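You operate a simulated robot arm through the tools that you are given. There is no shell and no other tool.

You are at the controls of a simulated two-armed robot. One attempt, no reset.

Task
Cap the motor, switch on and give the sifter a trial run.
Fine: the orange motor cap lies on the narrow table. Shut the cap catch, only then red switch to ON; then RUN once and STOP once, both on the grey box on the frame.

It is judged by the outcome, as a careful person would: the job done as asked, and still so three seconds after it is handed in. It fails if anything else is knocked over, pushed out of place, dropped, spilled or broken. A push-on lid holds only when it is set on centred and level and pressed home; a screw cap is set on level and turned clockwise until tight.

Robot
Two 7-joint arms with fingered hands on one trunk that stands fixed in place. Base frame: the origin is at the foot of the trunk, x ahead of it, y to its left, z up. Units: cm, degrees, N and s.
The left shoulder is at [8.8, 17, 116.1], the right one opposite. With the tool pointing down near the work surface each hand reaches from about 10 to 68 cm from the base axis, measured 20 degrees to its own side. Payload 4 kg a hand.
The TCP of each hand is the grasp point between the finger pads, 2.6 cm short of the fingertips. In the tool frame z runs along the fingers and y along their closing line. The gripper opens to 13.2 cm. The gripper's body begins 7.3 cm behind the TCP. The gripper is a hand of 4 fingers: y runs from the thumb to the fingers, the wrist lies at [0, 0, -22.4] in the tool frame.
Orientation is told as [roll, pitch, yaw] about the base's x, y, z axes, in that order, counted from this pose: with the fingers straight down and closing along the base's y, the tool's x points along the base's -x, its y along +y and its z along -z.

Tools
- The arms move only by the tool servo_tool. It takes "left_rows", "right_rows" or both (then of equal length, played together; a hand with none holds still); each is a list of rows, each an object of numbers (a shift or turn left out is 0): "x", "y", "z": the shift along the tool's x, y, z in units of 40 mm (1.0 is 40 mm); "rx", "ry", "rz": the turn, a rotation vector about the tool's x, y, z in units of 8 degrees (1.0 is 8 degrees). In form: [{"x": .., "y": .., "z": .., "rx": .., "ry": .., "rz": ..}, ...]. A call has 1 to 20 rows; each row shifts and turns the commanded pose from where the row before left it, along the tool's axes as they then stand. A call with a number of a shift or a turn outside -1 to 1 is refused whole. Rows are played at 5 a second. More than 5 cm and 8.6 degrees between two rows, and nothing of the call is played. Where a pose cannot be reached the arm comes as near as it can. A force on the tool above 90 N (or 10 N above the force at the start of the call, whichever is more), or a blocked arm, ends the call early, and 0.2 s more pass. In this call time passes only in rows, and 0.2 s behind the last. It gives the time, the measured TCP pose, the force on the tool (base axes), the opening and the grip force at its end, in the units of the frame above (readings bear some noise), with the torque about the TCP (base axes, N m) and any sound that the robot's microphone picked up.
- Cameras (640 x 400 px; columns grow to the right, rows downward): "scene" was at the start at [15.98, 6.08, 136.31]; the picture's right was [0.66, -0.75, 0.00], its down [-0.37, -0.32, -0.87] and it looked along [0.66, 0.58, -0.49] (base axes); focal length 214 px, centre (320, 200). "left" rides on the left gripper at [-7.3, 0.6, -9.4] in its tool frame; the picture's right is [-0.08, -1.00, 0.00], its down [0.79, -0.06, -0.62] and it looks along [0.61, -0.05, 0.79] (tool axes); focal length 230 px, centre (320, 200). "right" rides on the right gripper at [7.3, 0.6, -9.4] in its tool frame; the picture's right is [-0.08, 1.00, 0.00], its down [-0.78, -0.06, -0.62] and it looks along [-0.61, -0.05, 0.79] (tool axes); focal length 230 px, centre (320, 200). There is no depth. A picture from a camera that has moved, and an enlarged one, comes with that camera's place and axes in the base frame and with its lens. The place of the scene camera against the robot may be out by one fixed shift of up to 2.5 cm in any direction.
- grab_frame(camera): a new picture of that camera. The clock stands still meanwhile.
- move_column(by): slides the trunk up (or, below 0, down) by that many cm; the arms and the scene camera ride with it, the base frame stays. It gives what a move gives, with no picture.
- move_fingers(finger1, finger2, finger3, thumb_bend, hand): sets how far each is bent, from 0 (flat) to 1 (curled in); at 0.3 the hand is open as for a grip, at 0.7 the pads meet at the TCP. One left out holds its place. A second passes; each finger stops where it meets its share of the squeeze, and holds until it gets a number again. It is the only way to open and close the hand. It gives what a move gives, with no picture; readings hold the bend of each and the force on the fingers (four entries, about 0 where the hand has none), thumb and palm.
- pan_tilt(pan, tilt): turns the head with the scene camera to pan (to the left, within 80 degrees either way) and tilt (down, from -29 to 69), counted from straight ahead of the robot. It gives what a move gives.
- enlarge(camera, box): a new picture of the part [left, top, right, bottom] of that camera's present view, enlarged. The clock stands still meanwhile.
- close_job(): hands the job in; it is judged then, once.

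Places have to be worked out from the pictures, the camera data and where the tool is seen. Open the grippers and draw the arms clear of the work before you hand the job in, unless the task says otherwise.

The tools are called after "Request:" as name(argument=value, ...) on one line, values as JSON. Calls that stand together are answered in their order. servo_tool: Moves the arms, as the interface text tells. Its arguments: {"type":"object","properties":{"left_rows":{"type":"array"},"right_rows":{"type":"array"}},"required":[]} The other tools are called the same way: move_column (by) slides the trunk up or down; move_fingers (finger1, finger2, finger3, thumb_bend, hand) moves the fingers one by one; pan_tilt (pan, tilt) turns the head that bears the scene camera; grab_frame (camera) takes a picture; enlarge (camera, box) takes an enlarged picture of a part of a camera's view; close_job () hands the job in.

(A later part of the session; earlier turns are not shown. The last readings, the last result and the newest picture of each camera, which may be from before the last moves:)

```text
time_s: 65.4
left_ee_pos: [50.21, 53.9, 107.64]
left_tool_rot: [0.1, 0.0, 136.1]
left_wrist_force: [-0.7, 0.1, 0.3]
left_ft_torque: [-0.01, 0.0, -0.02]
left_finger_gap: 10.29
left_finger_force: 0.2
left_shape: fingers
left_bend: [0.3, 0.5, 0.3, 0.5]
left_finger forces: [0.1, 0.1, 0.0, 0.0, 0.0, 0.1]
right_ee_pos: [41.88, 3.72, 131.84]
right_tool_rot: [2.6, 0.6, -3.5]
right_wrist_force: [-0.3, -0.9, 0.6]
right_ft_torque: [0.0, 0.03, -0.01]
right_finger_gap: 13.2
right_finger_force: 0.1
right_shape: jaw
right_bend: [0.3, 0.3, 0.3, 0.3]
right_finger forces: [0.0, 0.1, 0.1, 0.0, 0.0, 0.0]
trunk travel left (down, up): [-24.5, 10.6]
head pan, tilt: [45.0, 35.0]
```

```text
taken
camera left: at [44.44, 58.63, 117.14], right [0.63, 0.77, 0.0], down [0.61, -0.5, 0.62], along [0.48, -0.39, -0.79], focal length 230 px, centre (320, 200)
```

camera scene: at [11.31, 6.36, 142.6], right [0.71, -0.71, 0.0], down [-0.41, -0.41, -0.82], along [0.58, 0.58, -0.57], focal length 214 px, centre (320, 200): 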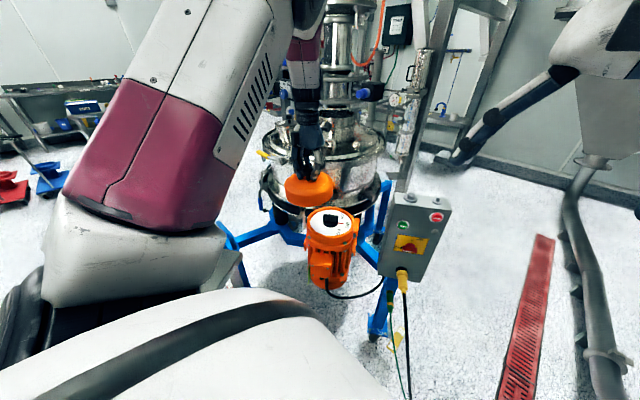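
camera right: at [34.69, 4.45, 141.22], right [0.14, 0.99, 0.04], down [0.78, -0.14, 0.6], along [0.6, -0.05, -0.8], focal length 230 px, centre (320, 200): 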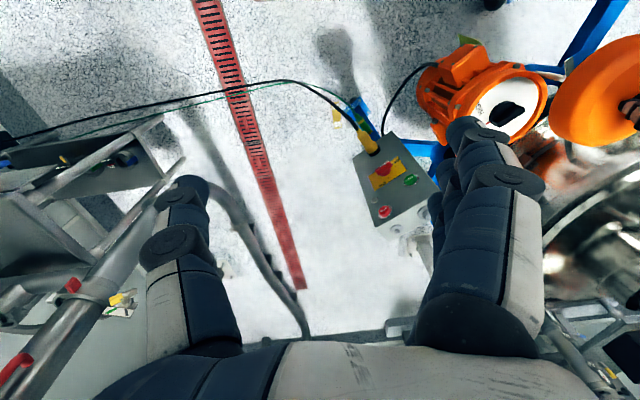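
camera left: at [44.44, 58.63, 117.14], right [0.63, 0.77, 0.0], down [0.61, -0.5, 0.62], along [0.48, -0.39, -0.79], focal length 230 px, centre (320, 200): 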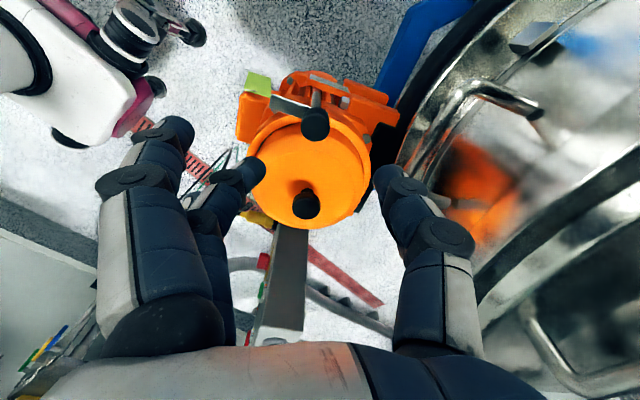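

The full turn is reachable. The catch knob fixes at about (50.1, 53.6, top 96.2). I rotate back to yaw ≈42° (pinch line square to the tongue), preset the fingers just wider than the knob, and descend to just above it.

Request:
servo_tool(left_rows=[{"rz": 0.98}, {"rz": 0.98}, {"rz": 0.98}, {"rz": 0.98}, {"rz": 0.98}, {"rz": 0.98}, {"rz": 0.98}, {"rz": 0.98}, {"rz": 0.98}, {"rz": 0.98}, {"rz": 0.98}, {"rz": 0.98}])

Request:
move_fingers(hand="left", finger2=0.57, thumb_bend=0.57)

Request:
servo_tool(left_rows=[{"z": 0.6}, {"z": 0.6}, {"z": 0.6}, {"z": 0.4}])

Request:
grab_frame(camera="left")

Request:
enlarge(camera="scene", box=[270, 160, 370, 240])

```text
time_s: 68.0
left_ee_pos: [50.15, 53.76, 107.61]
left_tool_rot: [0.0, 0.1, 41.7]
left_wrist_force: [-0.1, -0.8, 0.2]
left_ft_torque: [0.01, -0.02, -0.02]
left_finger_gap: 10.28
left_finger_force: 0.1
left_shape: fingers
left_bend: [0.3, 0.5, 0.3, 0.5]
left_finger forces: [0.0, 0.0, 0.1, 0.0, 0.0, 0.0]
right_ee_pos: [41.84, 3.82, 131.71]
right_tool_rot: [2.7, 0.7, -3.5]
right_wrist_force: [0.6, -0.1, -0.4]
right_ft_torque: [0.02, 0.0, 0.0]
right_finger_gap: 13.18
right_finger_force: 0.1
right_shape: jaw
right_bend: [0.3, 0.3, 0.3, 0.3]
right_finger forces: [0.0, 0.0, 0.1, 0.0, 0.0, 0.1]
trunk travel left (down, up): [-24.5, 10.6]
head pan, tilt: [45.0, 35.0]
```

```text
time_s: 69.0
left_ee_pos: [50.24, 53.83, 107.57]
left_tool_rot: [0.0, 0.0, 41.9]
left_wrist_force: [-0.1, -0.5, 0.3]
left_ft_torque: [0.01, 0.0, 0.02]
left_finger_gap: 9.36
left_finger_force: 0.0
left_shape: fingers
left_bend: [0.3, 0.56, 0.3, 0.56]
left_finger forces: [0.1, 0.0, 0.0, 0.0, 0.0, 0.0]
right_ee_pos: [41.99, 3.89, 131.66]
right_tool_rot: [2.6, 0.6, -3.4]
right_wrist_force: [-0.2, -0.1, -0.9]
right_ft_torque: [-0.01, 0.01, 0.01]
right_finger_gap: 13.18
right_finger_force: 0.0
right_shape: jaw
right_bend: [0.3, 0.3, 0.3, 0.3]
right_finger forces: [0.0, 0.0, 0.0, 0.0, 0.1, 0.0]
trunk travel left (down, up): [-24.5, 10.6]
head pan, tilt: [45.0, 35.0]
```

```text
time_s: 70.0
left_ee_pos: [50.18, 53.69, 98.8]
left_tool_rot: [0.0, -0.1, 41.9]
left_wrist_force: [0.0, 0.3, -1.0]
left_ft_torque: [0.02, 0.0, -0.02]
left_finger_gap: 9.37
left_finger_force: 0.0
left_shape: fingers
left_bend: [0.3, 0.56, 0.3, 0.56]
left_finger forces: [0.1, 0.0, 0.1, 0.0, 0.1, 0.1]
right_ee_pos: [41.88, 3.77, 131.76]
right_tool_rot: [2.6, 0.6, -3.5]
right_wrist_force: [-0.3, -0.9, -1.2]
right_ft_torque: [0.03, 0.01, 0.0]
right_finger_gap: 13.19
right_finger_force: 0.0
right_shape: jaw
right_bend: [0.3, 0.3, 0.3, 0.3]
right_finger forces: [0.1, 0.0, 0.0, 0.0, 0.1, 0.1]
trunk travel left (down, up): [-24.5, 10.6]
head pan, tilt: [45.0, 35.0]
```

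```text
taken
camera left: at [55.19, 59.16, 108.36], right [0.72, -0.69, 0.0], down [-0.54, -0.57, 0.62], along [-0.42, -0.45, -0.79], focal length 230 px, centre (320, 200)
```

left: 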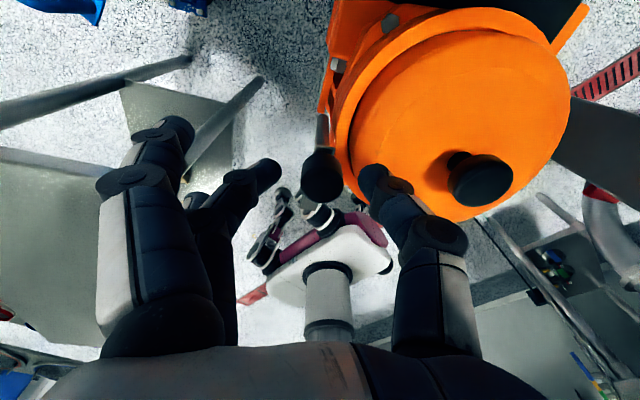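

```text
5.00 times, centred on (320, 200) of scene
camera zoom: at [11.31, 6.31, 142.6], right [0.71, -0.71, 0.0], down [-0.41, -0.41, -0.82], along [0.58, 0.58, -0.57], focal length 1072 px, centre (320, 200)
```

zoom: 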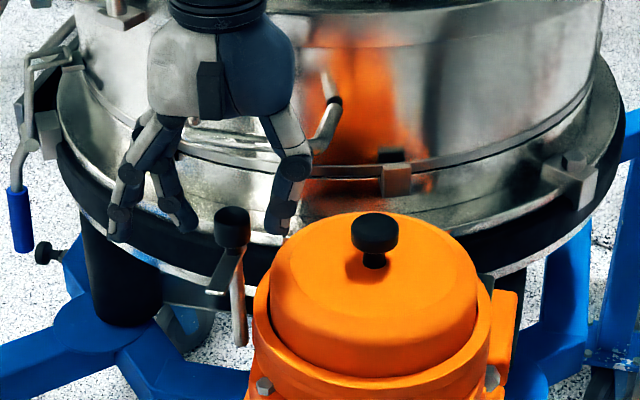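

Knob sits midway between finger 2 and thumb, ~0.3 cm along tool +x. I correct that, descend to z≈96.4, and close finger 2 and thumb on the knob.

Request:
servo_tool(left_rows=[{"x": 0.07, "z": 0.2}, {"z": 0.2}, {"z": 0.2}])

Request:
move_fingers(hand="left", finger2=0.72, thumb_bend=0.72)

Request:
grab_frame(camera="left")

Request:
enlarge(camera="scene", box=[270, 160, 370, 240])

```text
time_s: 70.8
left_ee_pos: [49.91, 53.69, 96.6]
left_tool_rot: [0.0, -0.1, 41.9]
left_wrist_force: [-0.9, 0.7, 2.4]
left_ft_torque: [-0.06, -0.08, 0.0]
left_finger_gap: 9.3
left_finger_force: 1.4
left_shape: fingers
left_bend: [0.3, 0.56, 0.3, 0.56]
left_finger forces: [0.0, 0.0, 0.1, 0.0, 3.2, 0.0]
right_ee_pos: [41.84, 3.83, 131.74]
right_tool_rot: [2.6, 0.6, -3.4]
right_wrist_force: [0.2, 0.1, 0.2]
right_ft_torque: [0.02, -0.02, -0.01]
right_finger_gap: 13.2
right_finger_force: 0.1
right_shape: jaw
right_bend: [0.3, 0.3, 0.3, 0.3]
right_finger forces: [0.0, 0.1, 0.0, 0.1, 0.0, 0.1]
trunk travel left (down, up): [-24.5, 10.6]
head pan, tilt: [45.0, 35.0]
```

```text
time_s: 71.8
left_ee_pos: [50.05, 53.63, 96.32]
left_tool_rot: [0.0, 0.2, 41.9]
left_wrist_force: [3.1, -6.7, -8.5]
left_ft_torque: [-0.02, -0.01, 0.01]
left_finger_gap: 7.88
left_finger_force: 7.5
left_shape: fingers
left_bend: [0.3, 0.7, 0.3, 0.67]
left_finger forces: [0.0, 4.0, 0.0, 0.0, 11.8, 0.0]
right_ee_pos: [41.81, 3.75, 131.68]
right_tool_rot: [2.5, 0.7, -3.4]
right_wrist_force: [0.6, -0.2, 0.6]
right_ft_torque: [0.03, 0.0, 0.01]
right_finger_gap: 13.18
right_finger_force: 0.1
right_shape: jaw
right_bend: [0.3, 0.3, 0.3, 0.3]
right_finger forces: [0.0, 0.0, 0.0, 0.1, 0.1, 0.0]
trunk travel left (down, up): [-24.5, 10.6]
head pan, tilt: [45.0, 35.0]
```

```text
taken
camera left: at [55.07, 59.01, 105.94], right [0.72, -0.69, 0.0], down [-0.54, -0.57, 0.62], along [-0.43, -0.45, -0.79], focal length 230 px, centre (320, 200)
```

left: 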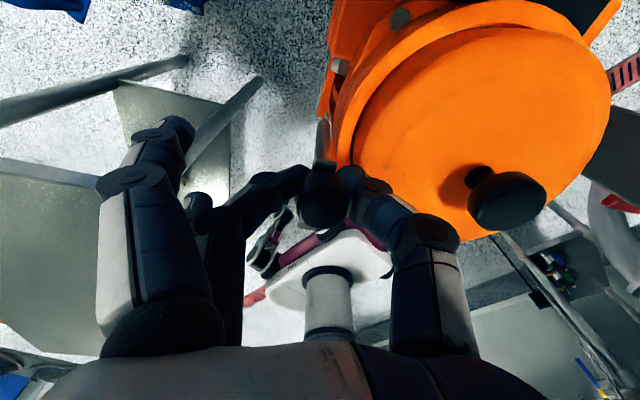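

```text
5.00 times, centred on (320, 200) of scene
camera zoom: at [11.4, 6.3, 142.58], right [0.71, -0.71, 0.0], down [-0.41, -0.41, -0.82], along [0.58, 0.58, -0.57], focal length 1072 px, centre (320, 200)
```

zoom: 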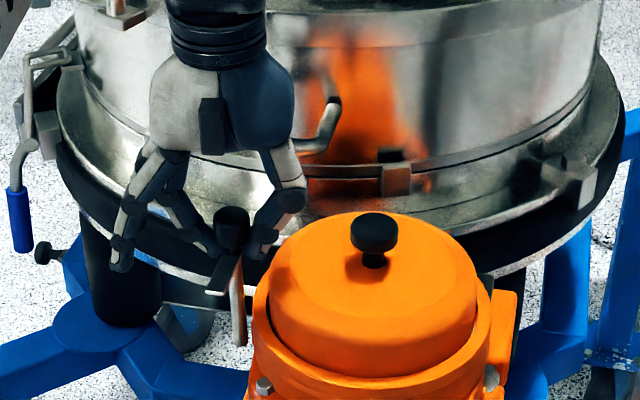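

The tips closed partly beneath the knob (hand being pulled down). I loosen, raise about 0.9 cm and re-grip on the knob's side.

Request:
move_fingers(hand="left", finger2=0.58, thumb_bend=0.58)

Request:
servo_tool(left_rows=[{"z": -0.12}, {"z": -0.1}])

Request:
move_fingers(hand="left", finger2=0.7, thumb_bend=0.7)

Request:
enlarge(camera="scene", box=[280, 180, 330, 220])

Request:
enlarge(camera="left", box=[220, 100, 420, 260])

```text
time_s: 72.8
left_ee_pos: [50.01, 53.65, 96.48]
left_tool_rot: [0.0, -0.1, 42.0]
left_wrist_force: [1.0, 0.8, 4.0]
left_ft_torque: [-0.08, -0.16, 0.05]
left_finger_gap: 9.09
left_finger_force: 2.3
left_shape: fingers
left_bend: [0.3, 0.57, 0.3, 0.57]
left_finger forces: [0.1, 0.0, 0.1, 0.1, 4.4, 0.0]
right_ee_pos: [41.86, 3.79, 131.74]
right_tool_rot: [2.6, 0.5, -3.5]
right_wrist_force: [-0.2, -1.0, -0.1]
right_ft_torque: [0.0, -0.03, -0.02]
right_finger_gap: 13.2
right_finger_force: 0.1
right_shape: jaw
right_bend: [0.3, 0.3, 0.3, 0.3]
right_finger forces: [0.0, 0.0, 0.0, 0.1, 0.0, 0.1]
trunk travel left (down, up): [-24.5, 10.6]
head pan, tilt: [45.0, 35.0]
```

```text
time_s: 73.4
left_ee_pos: [49.88, 53.62, 97.45]
left_tool_rot: [0.0, 0.0, 41.9]
left_wrist_force: [-0.8, 0.4, 0.5]
left_ft_torque: [0.02, -0.02, 0.01]
left_finger_gap: 9.14
left_finger_force: 0.0
left_shape: fingers
left_bend: [0.3, 0.57, 0.3, 0.57]
left_finger forces: [0.0, 0.0, 0.0, 0.0, 0.0, 0.0]
right_ee_pos: [41.84, 3.89, 131.73]
right_tool_rot: [2.7, 0.6, -3.4]
right_wrist_force: [-0.7, 0.1, -0.3]
right_ft_torque: [0.0, 0.02, 0.01]
right_finger_gap: 13.19
right_finger_force: 0.1
right_shape: jaw
right_bend: [0.3, 0.3, 0.3, 0.3]
right_finger forces: [0.0, 0.1, 0.0, 0.1, 0.0, 0.0]
trunk travel left (down, up): [-24.5, 10.6]
head pan, tilt: [45.0, 35.0]
```

```text
time_s: 74.4
left_ee_pos: [49.94, 53.72, 97.34]
left_tool_rot: [-0.1, 0.0, 41.8]
left_wrist_force: [3.3, -4.5, -6.4]
left_ft_torque: [-0.07, -0.02, 0.0]
left_finger_gap: 8.27
left_finger_force: 6.9
left_shape: fingers
left_bend: [0.3, 0.64, 0.3, 0.65]
left_finger forces: [0.0, 4.0, 0.1, 0.1, 10.4, 0.0]
right_ee_pos: [41.94, 3.88, 131.67]
right_tool_rot: [2.6, 0.6, -3.6]
right_wrist_force: [-0.5, -1.3, 0.3]
right_ft_torque: [-0.02, -0.02, -0.02]
right_finger_gap: 13.2
right_finger_force: 0.0
right_shape: jaw
right_bend: [0.3, 0.3, 0.3, 0.3]
right_finger forces: [0.0, 0.0, 0.0, 0.0, 0.1, 0.0]
trunk travel left (down, up): [-24.5, 10.6]
head pan, tilt: [45.0, 35.0]
```

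```text
10.00 times, centred on (305, 200) of scene
camera zoom: at [11.38, 6.29, 142.59], right [0.71, -0.71, 0.0], down [-0.41, -0.41, -0.82], along [0.58, 0.58, -0.57], focal length 2145 px, centre (470, 200)
```

zoom: 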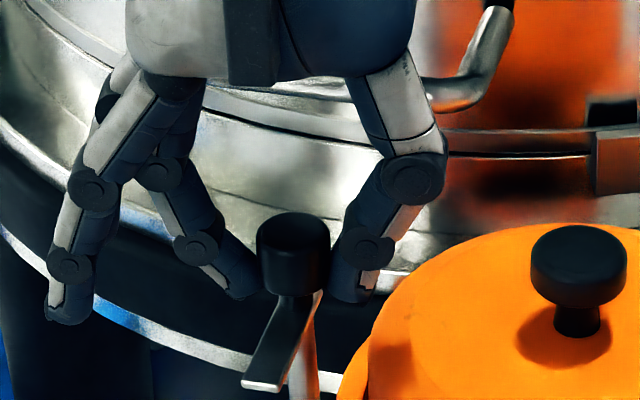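

```text
2.50 times, centred on (320, 180) of left
camera zoom: at [55.02, 59.04, 106.85], right [0.72, -0.69, 0.0], down [-0.54, -0.57, 0.62], along [-0.43, -0.45, -0.79], focal length 575 px, centre (320, 250)
```

zoom: 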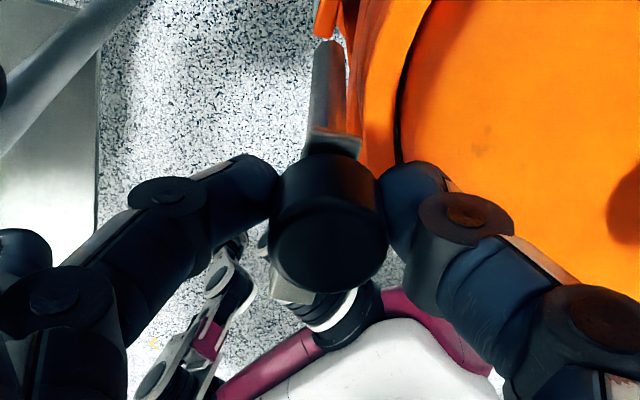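

The grip is now on the knob's sides. I tighten a bit and turn 16° to see whether the tongue follows.

Request:
move_fingers(hand="left", finger2=0.78, thumb_bend=0.74)

Request:
servo_tool(left_rows=[{"rz": -0.5}, {"rz": -0.5}, {"rz": -0.5}, {"rz": -0.5}])

Request:
enlarge(camera="scene", box=[280, 180, 330, 220])

```text
time_s: 75.4
left_ee_pos: [50.12, 53.65, 97.25]
left_tool_rot: [0.0, 0.0, 41.8]
left_wrist_force: [3.2, -6.8, -7.1]
left_ft_torque: [-0.14, -0.05, 0.0]
left_finger_gap: 8.23
left_finger_force: 12.0
left_shape: fingers
left_bend: [0.3, 0.66, 0.3, 0.66]
left_finger forces: [0.0, 8.0, 0.0, 0.0, 15.5, 0.0]
right_ee_pos: [41.95, 3.82, 131.78]
right_tool_rot: [2.6, 0.7, -3.4]
right_wrist_force: [0.1, -0.2, 0.9]
right_ft_torque: [0.0, 0.0, -0.03]
right_finger_gap: 13.19
right_finger_force: 0.0
right_shape: jaw
right_bend: [0.3, 0.3, 0.3, 0.3]
right_finger forces: [0.0, 0.1, 0.0, 0.1, 0.0, 0.0]
trunk travel left (down, up): [-24.5, 10.6]
head pan, tilt: [45.0, 35.0]
```

```text
time_s: 76.4
left_ee_pos: [50.08, 53.61, 97.34]
left_tool_rot: [0.0, 0.0, 58.0]
left_wrist_force: [1.7, -9.0, -6.4]
left_ft_torque: [-0.15, -0.01, -0.04]
left_finger_gap: 8.24
left_finger_force: 11.9
left_shape: fingers
left_bend: [0.3, 0.66, 0.3, 0.66]
left_finger forces: [0.0, 8.6, 0.1, 0.1, 15.3, 0.1]
right_ee_pos: [42.06, 3.7, 131.68]
right_tool_rot: [2.6, 0.7, -3.6]
right_wrist_force: [-1.3, -0.3, 0.7]
right_ft_torque: [0.01, 0.03, 0.0]
right_finger_gap: 13.19
right_finger_force: 0.0
right_shape: jaw
right_bend: [0.3, 0.3, 0.3, 0.3]
right_finger forces: [0.1, 0.0, 0.0, 0.1, 0.1, 0.0]
trunk travel left (down, up): [-24.5, 10.6]
head pan, tilt: [45.0, 35.0]
```

```text
10.00 times, centred on (305, 200) of scene
camera zoom: at [11.38, 6.26, 142.59], right [0.71, -0.71, 0.0], down [-0.41, -0.41, -0.82], along [0.58, 0.58, -0.57], focal length 2145 px, centre (470, 200)
```

zoom: 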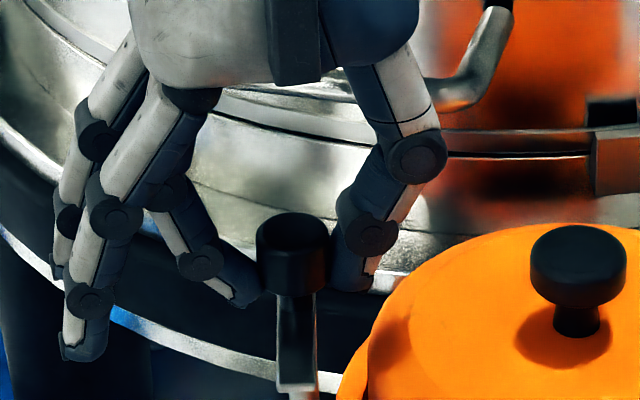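

The tongue follows the turn. I continue turning by another ~48° and check.

Request:
servo_tool(left_rows=[{"rz": -0.6}, {"rz": -0.6}, {"rz": -0.6}, {"rz": -0.6}, {"rz": -0.6}, {"rz": -0.6}, {"rz": -0.6}, {"rz": -0.6}, {"rz": -0.6}, {"rz": -0.6}])

Request:
enlarge(camera="scene", box=[280, 180, 330, 220])

Request:
grab_frame(camera="left")

```text
time_s: 78.6
left_ee_pos: [50.18, 53.58, 97.46]
left_tool_rot: [0.0, 0.0, 105.9]
left_wrist_force: [1.9, -10.5, -7.6]
left_ft_torque: [-0.2, 0.0, -0.01]
left_finger_gap: 8.01
left_finger_force: 10.5
left_shape: fingers
left_bend: [0.3, 0.66, 0.3, 0.67]
left_finger forces: [0.0, 10.6, 0.1, 0.1, 10.7, 0.0]
right_ee_pos: [41.98, 3.66, 131.7]
right_tool_rot: [2.6, 0.7, -3.5]
right_wrist_force: [0.0, -0.2, 0.5]
right_ft_torque: [-0.01, 0.02, 0.02]
right_finger_gap: 13.2
right_finger_force: 0.0
right_shape: jaw
right_bend: [0.3, 0.3, 0.3, 0.3]
right_finger forces: [0.0, 0.0, 0.1, 0.1, 0.1, 0.0]
trunk travel left (down, up): [-24.5, 10.6]
head pan, tilt: [45.0, 35.0]
```

```text
10.00 times, centred on (305, 200) of scene
camera zoom: at [11.39, 6.25, 142.59], right [0.71, -0.71, 0.0], down [-0.41, -0.41, -0.82], along [0.58, 0.58, -0.57], focal length 2145 px, centre (470, 200)
```

zoom: 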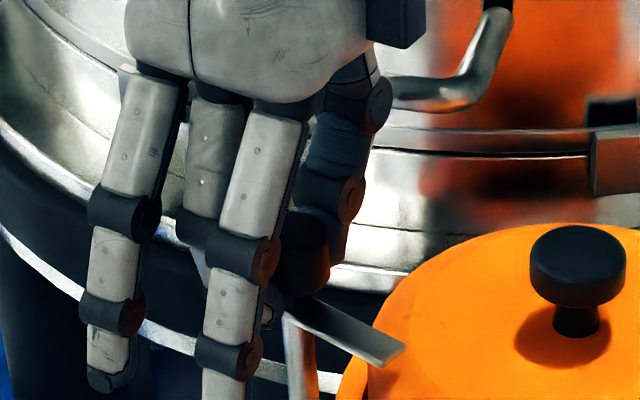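

```text
taken
camera left: at [47.5, 60.63, 106.81], right [0.94, 0.35, 0.0], down [0.27, -0.74, 0.62], along [0.21, -0.58, -0.79], focal length 230 px, centre (320, 200)
```

left: 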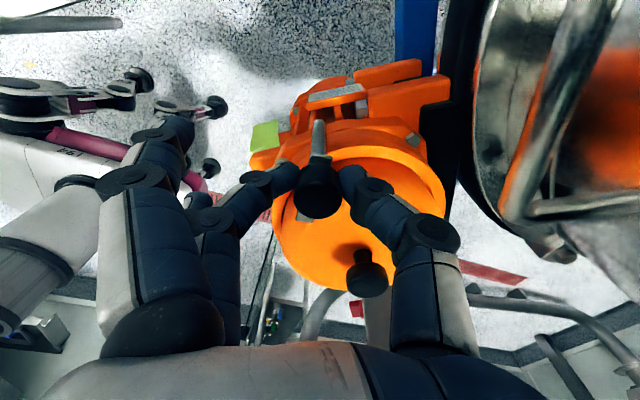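

The tongue is swinging over the cap's edge with clearance. I turn the last ~30°.

Request:
servo_tool(left_rows=[{"rz": -0.6}, {"rz": -0.6}, {"rz": -0.6}, {"rz": -0.6}, {"rz": -0.6}, {"rz": -0.6}, {"rz": -0.4}])

Request:
enlarge(camera="scene", box=[280, 180, 340, 228])

Request:
enlarge(camera="left", box=[220, 60, 460, 260])

Request:
enlarge(camera="right", box=[460, 50, 600, 150])

```text
time_s: 80.2
left_ee_pos: [49.98, 53.6, 97.3]
left_tool_rot: [0.0, -0.1, 138.0]
left_wrist_force: [3.2, 0.0, -3.2]
left_ft_torque: [0.04, -0.09, -0.08]
left_finger_gap: 7.89
left_finger_force: 10.2
left_shape: fingers
left_bend: [0.3, 0.65, 0.3, 0.68]
left_finger forces: [0.0, 10.1, 0.0, 0.0, 11.5, 0.0]
right_ee_pos: [42.02, 3.93, 131.74]
right_tool_rot: [2.6, 0.6, -3.5]
right_wrist_force: [-0.2, -0.5, 0.5]
right_ft_torque: [0.01, -0.02, -0.02]
right_finger_gap: 13.18
right_finger_force: 0.1
right_shape: jaw
right_bend: [0.3, 0.3, 0.3, 0.3]
right_finger forces: [0.0, 0.1, 0.0, 0.0, 0.0, 0.1]
trunk travel left (down, up): [-24.5, 10.6]
head pan, tilt: [45.0, 35.0]
```

```text
8.33 times, centred on (310, 204) of scene
camera zoom: at [11.35, 6.35, 142.59], right [0.71, -0.71, 0.0], down [-0.41, -0.41, -0.82], along [0.58, 0.58, -0.57], focal length 1787 px, centre (403, 167)
```

zoom: 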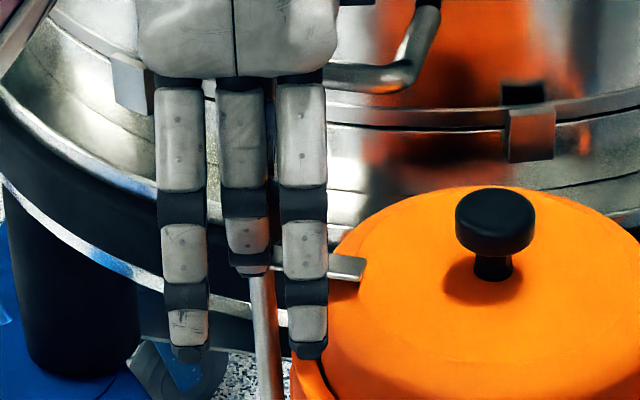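

```text
2.00 times, centred on (340, 160) of left
camera zoom: at [44.13, 58.31, 106.81], right [0.61, 0.79, 0.0], down [0.62, -0.48, 0.62], along [0.49, -0.38, -0.79], focal length 460 px, centre (280, 280)
```

zoom: 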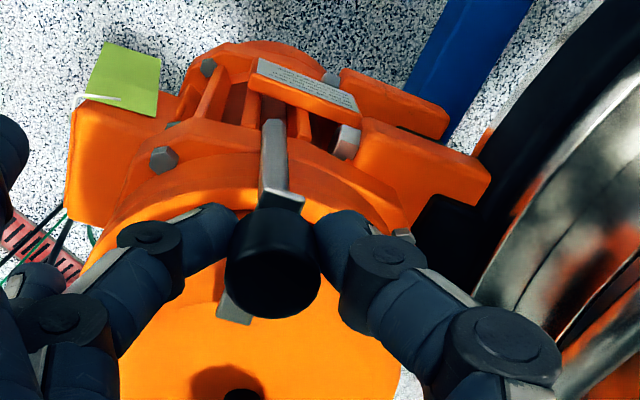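

```text
4.00 times, centred on (530, 100) of right
camera zoom: at [34.72, 4.45, 141.22], right [0.14, 0.99, 0.04], down [0.78, -0.14, 0.6], along [0.6, -0.05, -0.8], focal length 920 px, centre (-520, 600)
```

zoom: 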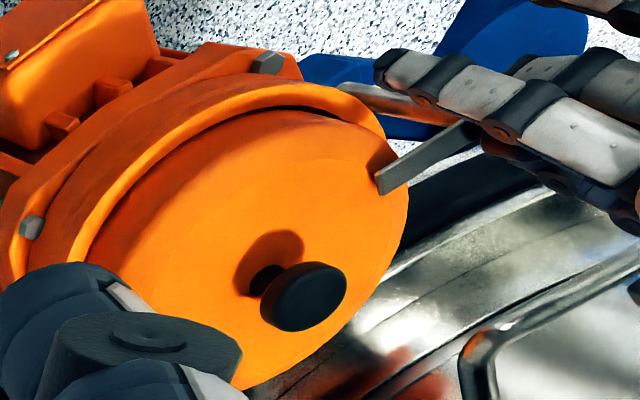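

The tongue now lies over the cap's edge, pointing nearly at its centre (perhaps 8–10° short). I turn a further 10° and see if it meets a stop.

Request:
servo_tool(left_rows=[{"rz": -0.4}, {"rz": -0.4}, {"rz": -0.4}])

Request:
enlarge(camera="scene", box=[280, 180, 340, 228])

Request:
enlarge(camera="right", box=[460, 50, 600, 150])

```text
time_s: 81.0
left_ee_pos: [49.86, 53.76, 97.27]
left_tool_rot: [0.1, 0.1, 147.6]
left_wrist_force: [-3.3, 2.5, -3.1]
left_ft_torque: [0.05, 0.04, -0.27]
left_finger_gap: 7.91
left_finger_force: 11.1
left_shape: fingers
left_bend: [0.3, 0.65, 0.3, 0.68]
left_finger forces: [0.1, 12.8, 0.0, 0.1, 10.2, 0.0]
right_ee_pos: [41.82, 3.9, 131.7]
right_tool_rot: [2.6, 0.6, -3.5]
right_wrist_force: [0.3, -0.1, 0.4]
right_ft_torque: [0.01, -0.01, -0.02]
right_finger_gap: 13.18
right_finger_force: 0.0
right_shape: jaw
right_bend: [0.3, 0.3, 0.3, 0.3]
right_finger forces: [0.1, 0.0, 0.1, 0.0, 0.1, 0.1]
trunk travel left (down, up): [-24.5, 10.6]
head pan, tilt: [45.0, 35.0]
```

```text
8.33 times, centred on (310, 204) of scene
camera zoom: at [11.28, 6.37, 142.6], right [0.71, -0.71, 0.0], down [-0.41, -0.41, -0.82], along [0.58, 0.58, -0.57], focal length 1787 px, centre (403, 167)
```

zoom: 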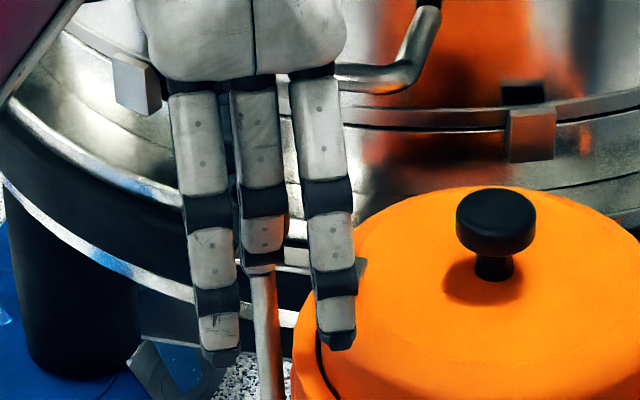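

```text
4.00 times, centred on (530, 100) of right
camera zoom: at [34.65, 4.47, 141.23], right [0.14, 0.99, 0.04], down [0.78, -0.14, 0.6], along [0.6, -0.05, -0.8], focal length 920 px, centre (-520, 600)
```

zoom: 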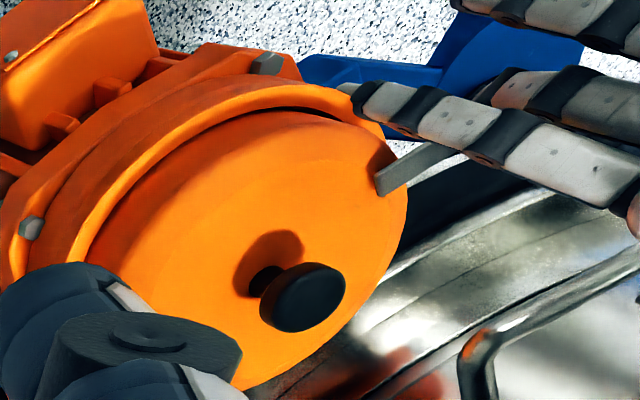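

Torque rose to −0.27 N·m and the tongue stayed put: it has reached its stop, the catch is shut. I relax the turn, release the knob and lift straight up.

Request:
servo_tool(left_rows=[{"rz": 0.35}])

Request:
move_fingers(hand="left", finger2=0.55, thumb_bend=0.55)

Request:
servo_tool(left_rows=[{"z": -0.3}, {"z": -0.6}, {"z": -0.8}, {"z": -0.8}, {"z": -0.6}])

Request:
enlarge(camera="left", box=[220, 60, 460, 260])

Request:
enlarge(camera="scene", box=[280, 170, 380, 250])

```text
time_s: 81.4
left_ee_pos: [49.97, 53.74, 97.34]
left_tool_rot: [0.1, 0.0, 144.7]
left_wrist_force: [-3.7, 3.1, -2.9]
left_ft_torque: [0.08, 0.03, -0.14]
left_finger_gap: 7.92
left_finger_force: 11.4
left_shape: fingers
left_bend: [0.3, 0.65, 0.3, 0.68]
left_finger forces: [0.0, 11.5, 0.1, 0.1, 11.4, 0.1]
right_ee_pos: [41.76, 3.87, 131.76]
right_tool_rot: [2.5, 0.6, -3.6]
right_wrist_force: [0.0, -0.1, -0.1]
right_ft_torque: [-0.03, -0.05, 0.0]
right_finger_gap: 13.18
right_finger_force: 0.0
right_shape: jaw
right_bend: [0.3, 0.3, 0.3, 0.3]
right_finger forces: [0.0, 0.1, 0.0, 0.0, 0.0, 0.0]
trunk travel left (down, up): [-24.5, 10.6]
head pan, tilt: [45.0, 35.0]
```

```text
time_s: 82.4
left_ee_pos: [49.94, 53.71, 97.46]
left_tool_rot: [0.0, 0.0, 144.7]
left_wrist_force: [-1.3, 0.2, 0.2]
left_ft_torque: [-0.02, -0.01, 0.03]
left_finger_gap: 9.46
left_finger_force: 0.1
left_shape: fingers
left_bend: [0.3, 0.55, 0.3, 0.55]
left_finger forces: [0.0, 0.0, 0.0, 0.0, 0.1, 0.1]
right_ee_pos: [41.76, 3.79, 131.7]
right_tool_rot: [2.6, 0.5, -3.5]
right_wrist_force: [-0.2, 0.2, 0.6]
right_ft_torque: [0.0, 0.01, -0.03]
right_finger_gap: 13.19
right_finger_force: 0.1
right_shape: jaw
right_bend: [0.3, 0.3, 0.3, 0.3]
right_finger forces: [0.0, 0.1, 0.1, 0.0, 0.1, 0.0]
trunk travel left (down, up): [-24.5, 10.6]
head pan, tilt: [45.0, 35.0]
```

```text
time_s: 83.6
left_ee_pos: [49.91, 53.69, 109.89]
left_tool_rot: [0.0, -0.1, 144.7]
left_wrist_force: [-0.5, 0.6, 0.5]
left_ft_torque: [-0.02, 0.02, 0.01]
left_finger_gap: 9.47
left_finger_force: 0.2
left_shape: fingers
left_bend: [0.3, 0.55, 0.3, 0.55]
left_finger forces: [0.0, 0.0, 0.0, 0.0, 0.0, 0.1]
right_ee_pos: [41.84, 3.72, 131.71]
right_tool_rot: [2.6, 0.6, -3.5]
right_wrist_force: [-0.1, 0.1, 0.3]
right_ft_torque: [-0.01, -0.05, 0.01]
right_finger_gap: 13.18
right_finger_force: 0.1
right_shape: jaw
right_bend: [0.3, 0.3, 0.3, 0.3]
right_finger forces: [0.0, 0.0, 0.0, 0.0, 0.1, 0.0]
trunk travel left (down, up): [-24.5, 10.6]
head pan, tilt: [45.0, 35.0]
```

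```text
2.00 times, centred on (340, 160) of left
camera zoom: at [43.54, 57.58, 119.35], right [0.51, 0.86, 0.0], down [0.68, -0.4, 0.62], along [0.53, -0.32, -0.79], focal length 460 px, centre (280, 280)
```

zoom: 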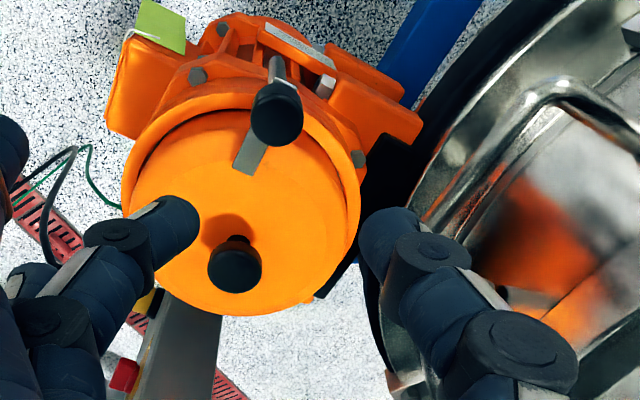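

```text
5.00 times, centred on (330, 210) of scene
camera zoom: at [11.27, 6.31, 142.6], right [0.71, -0.71, 0.0], down [-0.41, -0.41, -0.82], along [0.58, 0.58, -0.57], focal length 1072 px, centre (270, 150)
```

zoom: 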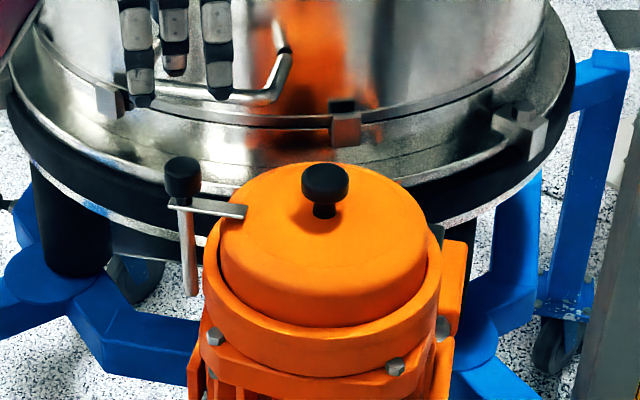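

The catch is shut with its tongue over the cap. Next the grey box: I take enlarged views from the scene and right cameras to locate its switch and buttons.

Request:
enlarge(camera="scene", box=[370, 180, 470, 290])

Request:
enlarge(camera="right", box=[340, 110, 460, 250])

Request:
grab_frame(camera="scene")

```text
3.64 times, centred on (420, 235) of scene
camera zoom: at [11.27, 6.31, 142.6], right [0.71, -0.71, 0.0], down [-0.41, -0.41, -0.82], along [0.58, 0.58, -0.57], focal length 780 px, centre (-44, 73)
```

zoom: 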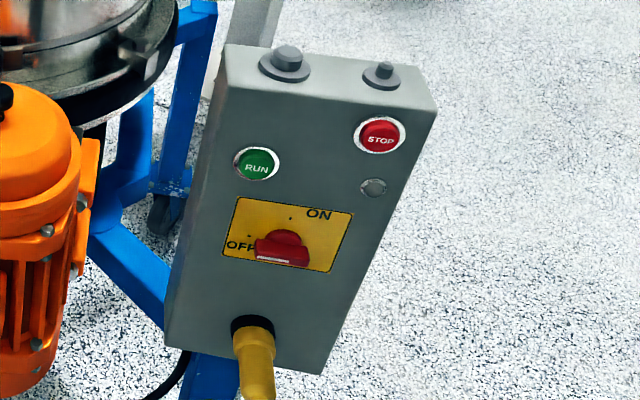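

```text
2.86 times, centred on (400, 180) of right
camera zoom: at [34.64, 4.41, 141.24], right [0.14, 0.99, 0.04], down [0.78, -0.14, 0.6], along [0.6, -0.05, -0.8], focal length 657 px, centre (91, 257)
```

zoom: 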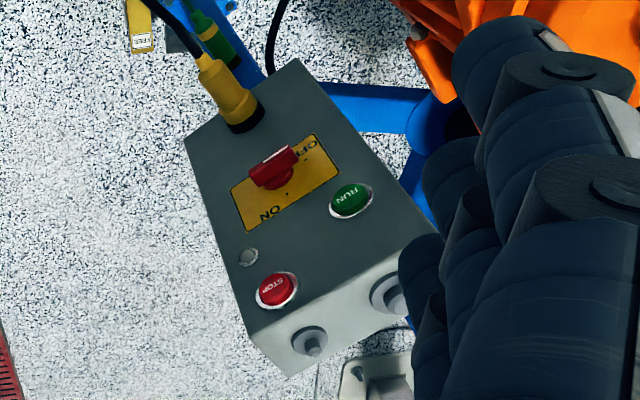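

```text
taken
camera scene: at [11.27, 6.31, 142.6], right [0.71, -0.71, 0.0], down [-0.41, -0.41, -0.82], along [0.58, 0.58, -0.57], focal length 214 px, centre (320, 200)
```

scene: 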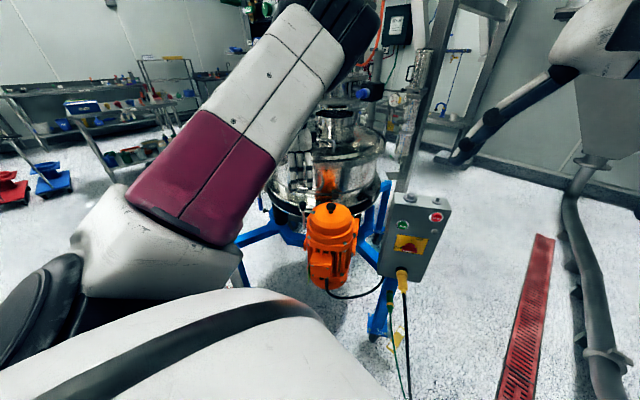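

Triangulating the box from these two views is loose (RUN ≈(67, 24, 94.5)), so I'll bring the left-hand camera to look straight at it. I retract the right arm first and swing the left hand over, high, with the camera facing forward.

Request:
servo_tool(left_rows=[{"z": -0.7}, {"z": -0.7}, {"z": -0.6}, {"x": 0.37, "y": 0.735}, {"x": 0.37, "y": 0.735}, {"x": 0.37, "y": 0.735}, {"x": 0.37, "y": 0.735}, {"x": 0.37, "y": 0.735}, {"x": 0.37, "y": 0.735}, {"x": 0.37, "y": 0.735}, {"x": 0.37, "y": 0.735}], right_rows=[{"y": -0.7}, {"y": -0.7}, {"y": -0.7}, {"y": -0.7}, {"y": -0.7}, {"y": -0.5}, {}, {}, {}, {}, {}])

Request:
servo_tool(left_rows=[{"rz": -0.88}, {"rz": -0.88}, {"rz": -0.88}, {"rz": -0.88}, {"rz": -0.88}])

Request:
grab_frame(camera="left")

Request:
grab_frame(camera="scene")

```text
time_s: 86.0
left_ee_pos: [44.06, 40.08, 115.06]
left_tool_rot: [2.6, 1.2, 147.2]
left_wrist_force: [-0.8, -0.3, 0.2]
left_ft_torque: [0.0, -0.02, 0.01]
left_finger_gap: 9.46
left_finger_force: 0.1
left_shape: fingers
left_bend: [0.3, 0.55, 0.3, 0.55]
left_finger forces: [0.0, 0.0, 0.0, 0.1, 0.0, 0.0]
left hand out of reach, approached as far as the arm can: row 8, 9, 10, 11
right_ee_pos: [40.93, -12.04, 131.09]
right_tool_rot: [2.6, 0.6, -3.6]
right_wrist_force: [0.2, -0.3, -0.5]
right_ft_torque: [0.04, 0.04, -0.01]
right_finger_gap: 13.2
right_finger_force: 0.0
right_shape: jaw
right_bend: [0.3, 0.3, 0.3, 0.3]
right_finger forces: [0.0, 0.0, 0.0, 0.0, 0.0, 0.0]
trunk travel left (down, up): [-24.5, 10.6]
head pan, tilt: [45.0, 35.0]
```

```text
time_s: 87.2
left_ee_pos: [38.61, 43.99, 115.53]
left_tool_rot: [0.1, 0.0, 180.0]
left_wrist_force: [-0.3, 0.1, 0.1]
left_ft_torque: [0.01, 0.0, 0.02]
left_finger_gap: 9.52
left_finger_force: 0.2
left_shape: fingers
left_bend: [0.3, 0.55, 0.3, 0.55]
left_finger forces: [0.0, 0.0, 0.0, 0.0, 0.1, 0.1]
left hand out of reach, approached as far as the arm can: row 1, 2, 4, 5
right_ee_pos: [41.0, -12.12, 131.13]
right_tool_rot: [2.6, 0.6, -3.4]
right_wrist_force: [0.5, 0.2, -1.1]
right_ft_torque: [-0.05, 0.02, 0.01]
right_finger_gap: 13.2
right_finger_force: 0.0
right_shape: jaw
right_bend: [0.3, 0.3, 0.3, 0.3]
right_finger forces: [0.0, 0.1, 0.1, 0.0, 0.0, 0.1]
trunk travel left (down, up): [-24.5, 10.6]
head pan, tilt: [45.0, 35.0]
```

```text
taken
camera left: at [31.22, 43.58, 124.91], right [-0.08, 1.0, 0.0], down [0.78, 0.06, 0.62], along [0.62, 0.05, -0.79], focal length 230 px, centre (320, 200)
```

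left: 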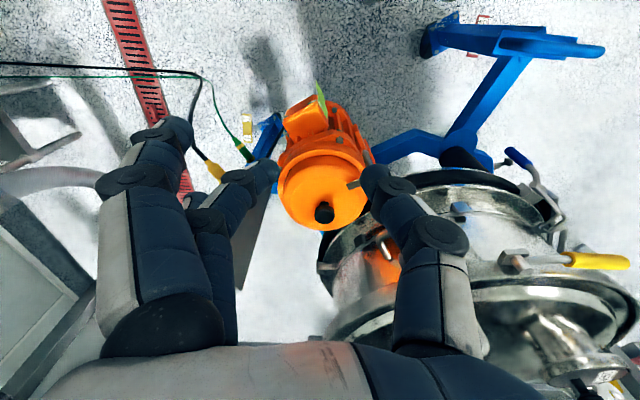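

```text
taken
camera scene: at [11.36, 6.4, 142.6], right [0.71, -0.71, 0.0], down [-0.41, -0.41, -0.82], along [0.58, 0.58, -0.57], focal length 214 px, centre (320, 200)
```

scene: 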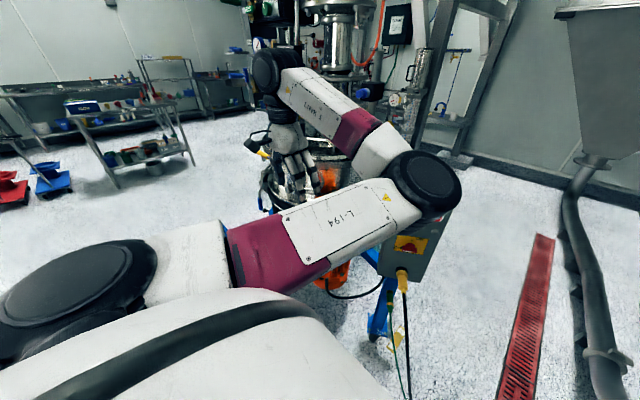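

Turning the left wrist to 180° swung its elbow toward the box, so I undo that turn. The box face looks vertical with its normal toward (−0.83, −0.56), which suits the right arm, so I'll use the right hand for the box.

Request:
servo_tool(left_rows=[{"rz": 0.9}, {"rz": 0.9}, {"rz": 0.9}, {"rz": 0.9}, {"rz": 0.9}, {"rz": 0.9, "z": -0.2}, {"rz": 0.9, "z": -0.2}, {"rz": 0.9, "z": -0.2}, {"rz": 0.9, "z": -0.2}, {"rz": 0.9, "z": -0.2}])

Request:
grab_frame(camera="scene")

```text
time_s: 89.4
left_ee_pos: [37.11, 45.85, 118.82]
left_tool_rot: [0.7, 0.6, 111.2]
left_wrist_force: [0.6, -0.1, -0.4]
left_ft_torque: [0.04, -0.03, -0.03]
left_finger_gap: 9.51
left_finger_force: 0.1
left_shape: fingers
left_bend: [0.3, 0.55, 0.3, 0.55]
left_finger forces: [0.1, 0.1, 0.0, 0.1, 0.1, 0.0]
right_ee_pos: [40.9, -12.08, 131.13]
right_tool_rot: [2.6, 0.5, -3.5]
right_wrist_force: [0.1, -0.1, 0.1]
right_ft_torque: [-0.01, 0.01, 0.01]
right_finger_gap: 13.18
right_finger_force: 0.0
right_shape: jaw
right_bend: [0.3, 0.3, 0.3, 0.3]
right_finger forces: [0.0, 0.0, 0.1, 0.1, 0.0, 0.0]
trunk travel left (down, up): [-24.5, 10.6]
head pan, tilt: [45.0, 35.0]
```

```text
taken
camera scene: at [11.28, 6.32, 142.6], right [0.71, -0.71, 0.0], down [-0.41, -0.41, -0.82], along [0.58, 0.58, -0.57], focal length 214 px, centre (320, 200)
```

scene: 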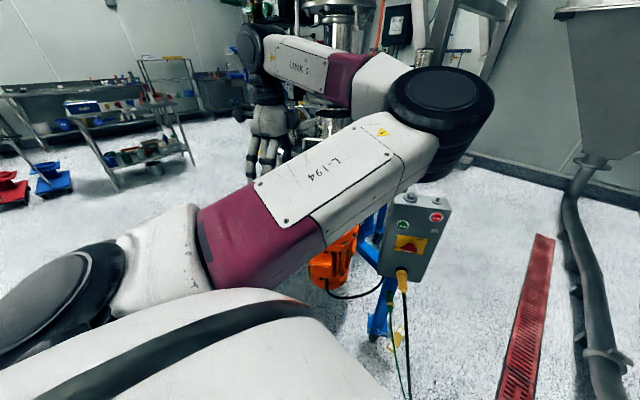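

The elbow still points forward. I continue unwinding the wrist to yaw ≈0 while rising slightly.

Request:
servo_tool(left_rows=[{"rz": 0.95, "z": -0.1}, {"rz": 0.95, "z": -0.1}, {"rz": 0.95, "z": -0.1}, {"rz": 0.95, "z": -0.1}, {"rz": 0.95, "z": -0.1}, {"rz": 0.95, "z": -0.1}, {"rz": 0.95, "z": -0.1}, {"rz": 0.95, "z": -0.1}, {"rz": 0.95, "z": -0.1}, {"rz": 0.95, "z": -0.1}, {"rz": 0.95, "z": -0.1}, {"rz": 0.95}, {"rz": 0.95}, {"rz": 0.95}])

Request:
grab_frame(camera="scene")

```text
time_s: 92.4
left_ee_pos: [37.55, 45.56, 123.48]
left_tool_rot: [-1.7, -0.2, 4.3]
left_wrist_force: [0.7, -0.6, -0.8]
left_ft_torque: [-0.02, -0.01, -0.01]
left_finger_gap: 9.48
left_finger_force: 0.0
left_shape: fingers
left_bend: [0.3, 0.55, 0.3, 0.55]
left_finger forces: [0.0, 0.0, 0.0, 0.0, 0.1, 0.1]
right_ee_pos: [40.86, -12.07, 131.13]
right_tool_rot: [2.6, 0.6, -3.6]
right_wrist_force: [-0.1, -1.1, 0.2]
right_ft_torque: [-0.02, -0.03, 0.05]
right_finger_gap: 13.18
right_finger_force: 0.0
right_shape: jaw
right_bend: [0.3, 0.3, 0.3, 0.3]
right_finger forces: [0.0, 0.0, 0.1, 0.0, 0.1, 0.0]
trunk travel left (down, up): [-24.5, 10.6]
head pan, tilt: [45.0, 35.0]
```

```text
taken
camera scene: at [11.3, 6.32, 142.6], right [0.71, -0.71, 0.0], down [-0.41, -0.41, -0.82], along [0.58, 0.58, -0.57], focal length 214 px, centre (320, 200)
```

scene: 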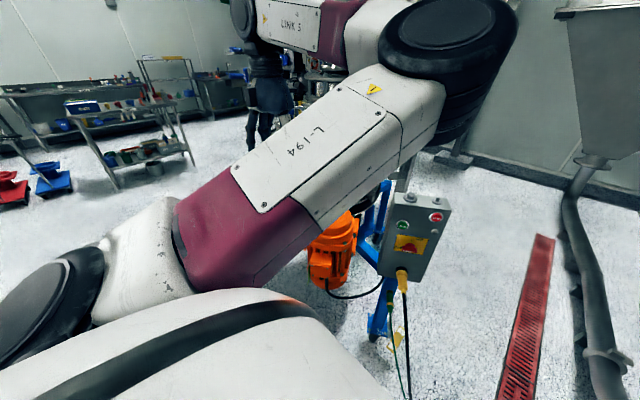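

The wrist is unwound but the elbow remains folded forward. I stretch the left arm outward (+y) to let the elbow straighten and come back on the outer side.

Request:
servo_tool(left_rows=[{"y": 0.6, "z": -0.2}, {"y": 0.6, "z": -0.2}, {"y": 0.6, "z": -0.2}, {"y": 0.6, "z": -0.2}, {"y": 0.6, "z": -0.2}, {"y": 0.6, "z": -0.2}])

Request:
grab_frame(camera="scene")

```text
time_s: 93.8
left_ee_pos: [38.32, 58.48, 128.53]
left_tool_rot: [0.1, -0.2, 1.4]
left_wrist_force: [-0.3, 0.1, 0.1]
left_ft_torque: [-0.02, -0.03, 0.02]
left_finger_gap: 9.49
left_finger_force: 0.1
left_shape: fingers
left_bend: [0.3, 0.55, 0.3, 0.55]
left_finger forces: [0.0, 0.0, 0.1, 0.0, 0.0, 0.0]
right_ee_pos: [40.93, -12.0, 131.14]
right_tool_rot: [2.6, 0.6, -3.5]
right_wrist_force: [-0.1, 0.7, -0.6]
right_ft_torque: [0.01, -0.03, -0.01]
right_finger_gap: 13.21
right_finger_force: 0.1
right_shape: jaw
right_bend: [0.3, 0.3, 0.3, 0.3]
right_finger forces: [0.0, 0.0, 0.1, 0.0, 0.0, 0.0]
trunk travel left (down, up): [-24.5, 10.6]
head pan, tilt: [45.0, 35.0]
```

```text
taken
camera scene: at [11.25, 6.4, 142.6], right [0.71, -0.71, 0.0], down [-0.41, -0.41, -0.82], along [0.58, 0.58, -0.57], focal length 214 px, centre (320, 200)
```

scene: 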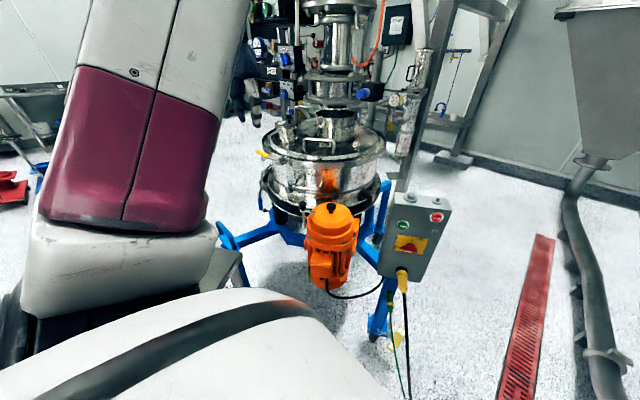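

The left arm is back with its elbow outside, clear of the work. I lower the trunk 14 cm so the right arm can reach the box's switch, then look.

Request:
move_column(by=-14)

Request:
servo_tool(right_rows=[{"rz": -0.9}, {"rz": -0.9}, {"rz": -0.9}, {"rz": -0.9}, {"rz": -0.9}, {"ry": -1}, {"ry": -1}, {"ry": -1}, {"ry": -1}])

Request:
grab_frame(camera="right")

Request:
grab_frame(camera="scene")

```text
time_s: 95.5
left_ee_pos: [38.05, 58.2, 114.81]
left_tool_rot: [0.0, -0.2, 1.5]
left_wrist_force: [-0.3, 0.0, -0.4]
left_ft_torque: [0.0, -0.05, 0.04]
left_finger_gap: 9.51
left_finger_force: 0.1
left_shape: fingers
left_bend: [0.3, 0.55, 0.3, 0.55]
left_finger forces: [0.1, 0.0, 0.0, 0.0, 0.0, 0.1]
right_ee_pos: [40.72, -12.17, 117.16]
right_tool_rot: [2.6, 0.4, -3.4]
right_wrist_force: [-0.2, -0.4, -0.1]
right_ft_torque: [0.01, -0.02, -0.01]
right_finger_gap: 13.2
right_finger_force: 0.1
right_shape: jaw
right_bend: [0.3, 0.3, 0.3, 0.3]
right_finger forces: [0.1, 0.0, 0.1, 0.1, 0.0, 0.0]
trunk travel left (down, up): [-10.5, 24.6]
head pan, tilt: [45.0, 35.0]
```

```text
time_s: 97.5
left_ee_pos: [38.24, 58.24, 114.67]
left_tool_rot: [0.0, -0.1, 1.5]
left_wrist_force: [-0.3, 0.3, 0.7]
left_ft_torque: [-0.02, 0.01, -0.03]
left_finger_gap: 9.51
left_finger_force: 0.0
left_shape: fingers
left_bend: [0.3, 0.55, 0.3, 0.55]
left_finger forces: [0.0, 0.1, 0.0, 0.0, 0.0, 0.1]
right_ee_pos: [40.94, -12.1, 117.16]
right_tool_rot: [3.0, -33.2, 31.0]
right_wrist_force: [-0.3, -0.4, 0.3]
right_ft_torque: [0.04, 0.02, 0.0]
right_finger_gap: 13.2
right_finger_force: 0.0
right_shape: jaw
right_bend: [0.3, 0.3, 0.3, 0.3]
right_finger forces: [0.1, 0.1, 0.0, 0.1, 0.1, 0.0]
trunk travel left (down, up): [-10.5, 24.6]
head pan, tilt: [45.0, 35.0]
```

```text
taken
camera right: at [31.2, -17.83, 120.93], right [-0.48, 0.87, 0.09], down [0.32, 0.09, 0.94], along [0.81, 0.48, -0.32], focal length 230 px, centre (320, 200)
```

right: 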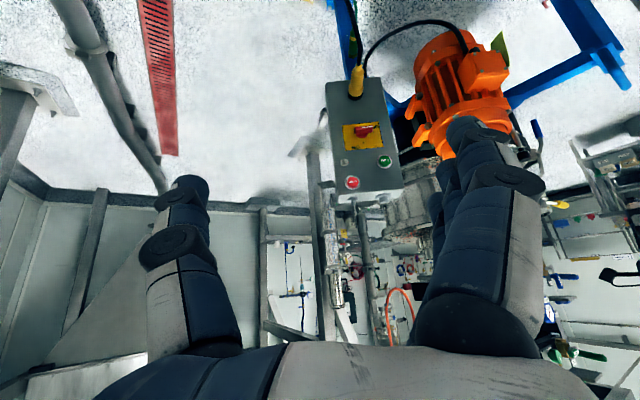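

```text
taken
camera scene: at [22.18, 6.3, 127.77], right [0.71, -0.71, 0.0], down [-0.41, -0.41, -0.82], along [0.58, 0.58, -0.57], focal length 214 px, centre (320, 200)
```

scene: 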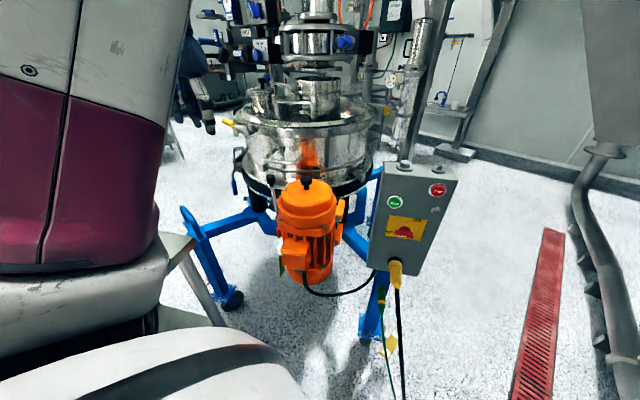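

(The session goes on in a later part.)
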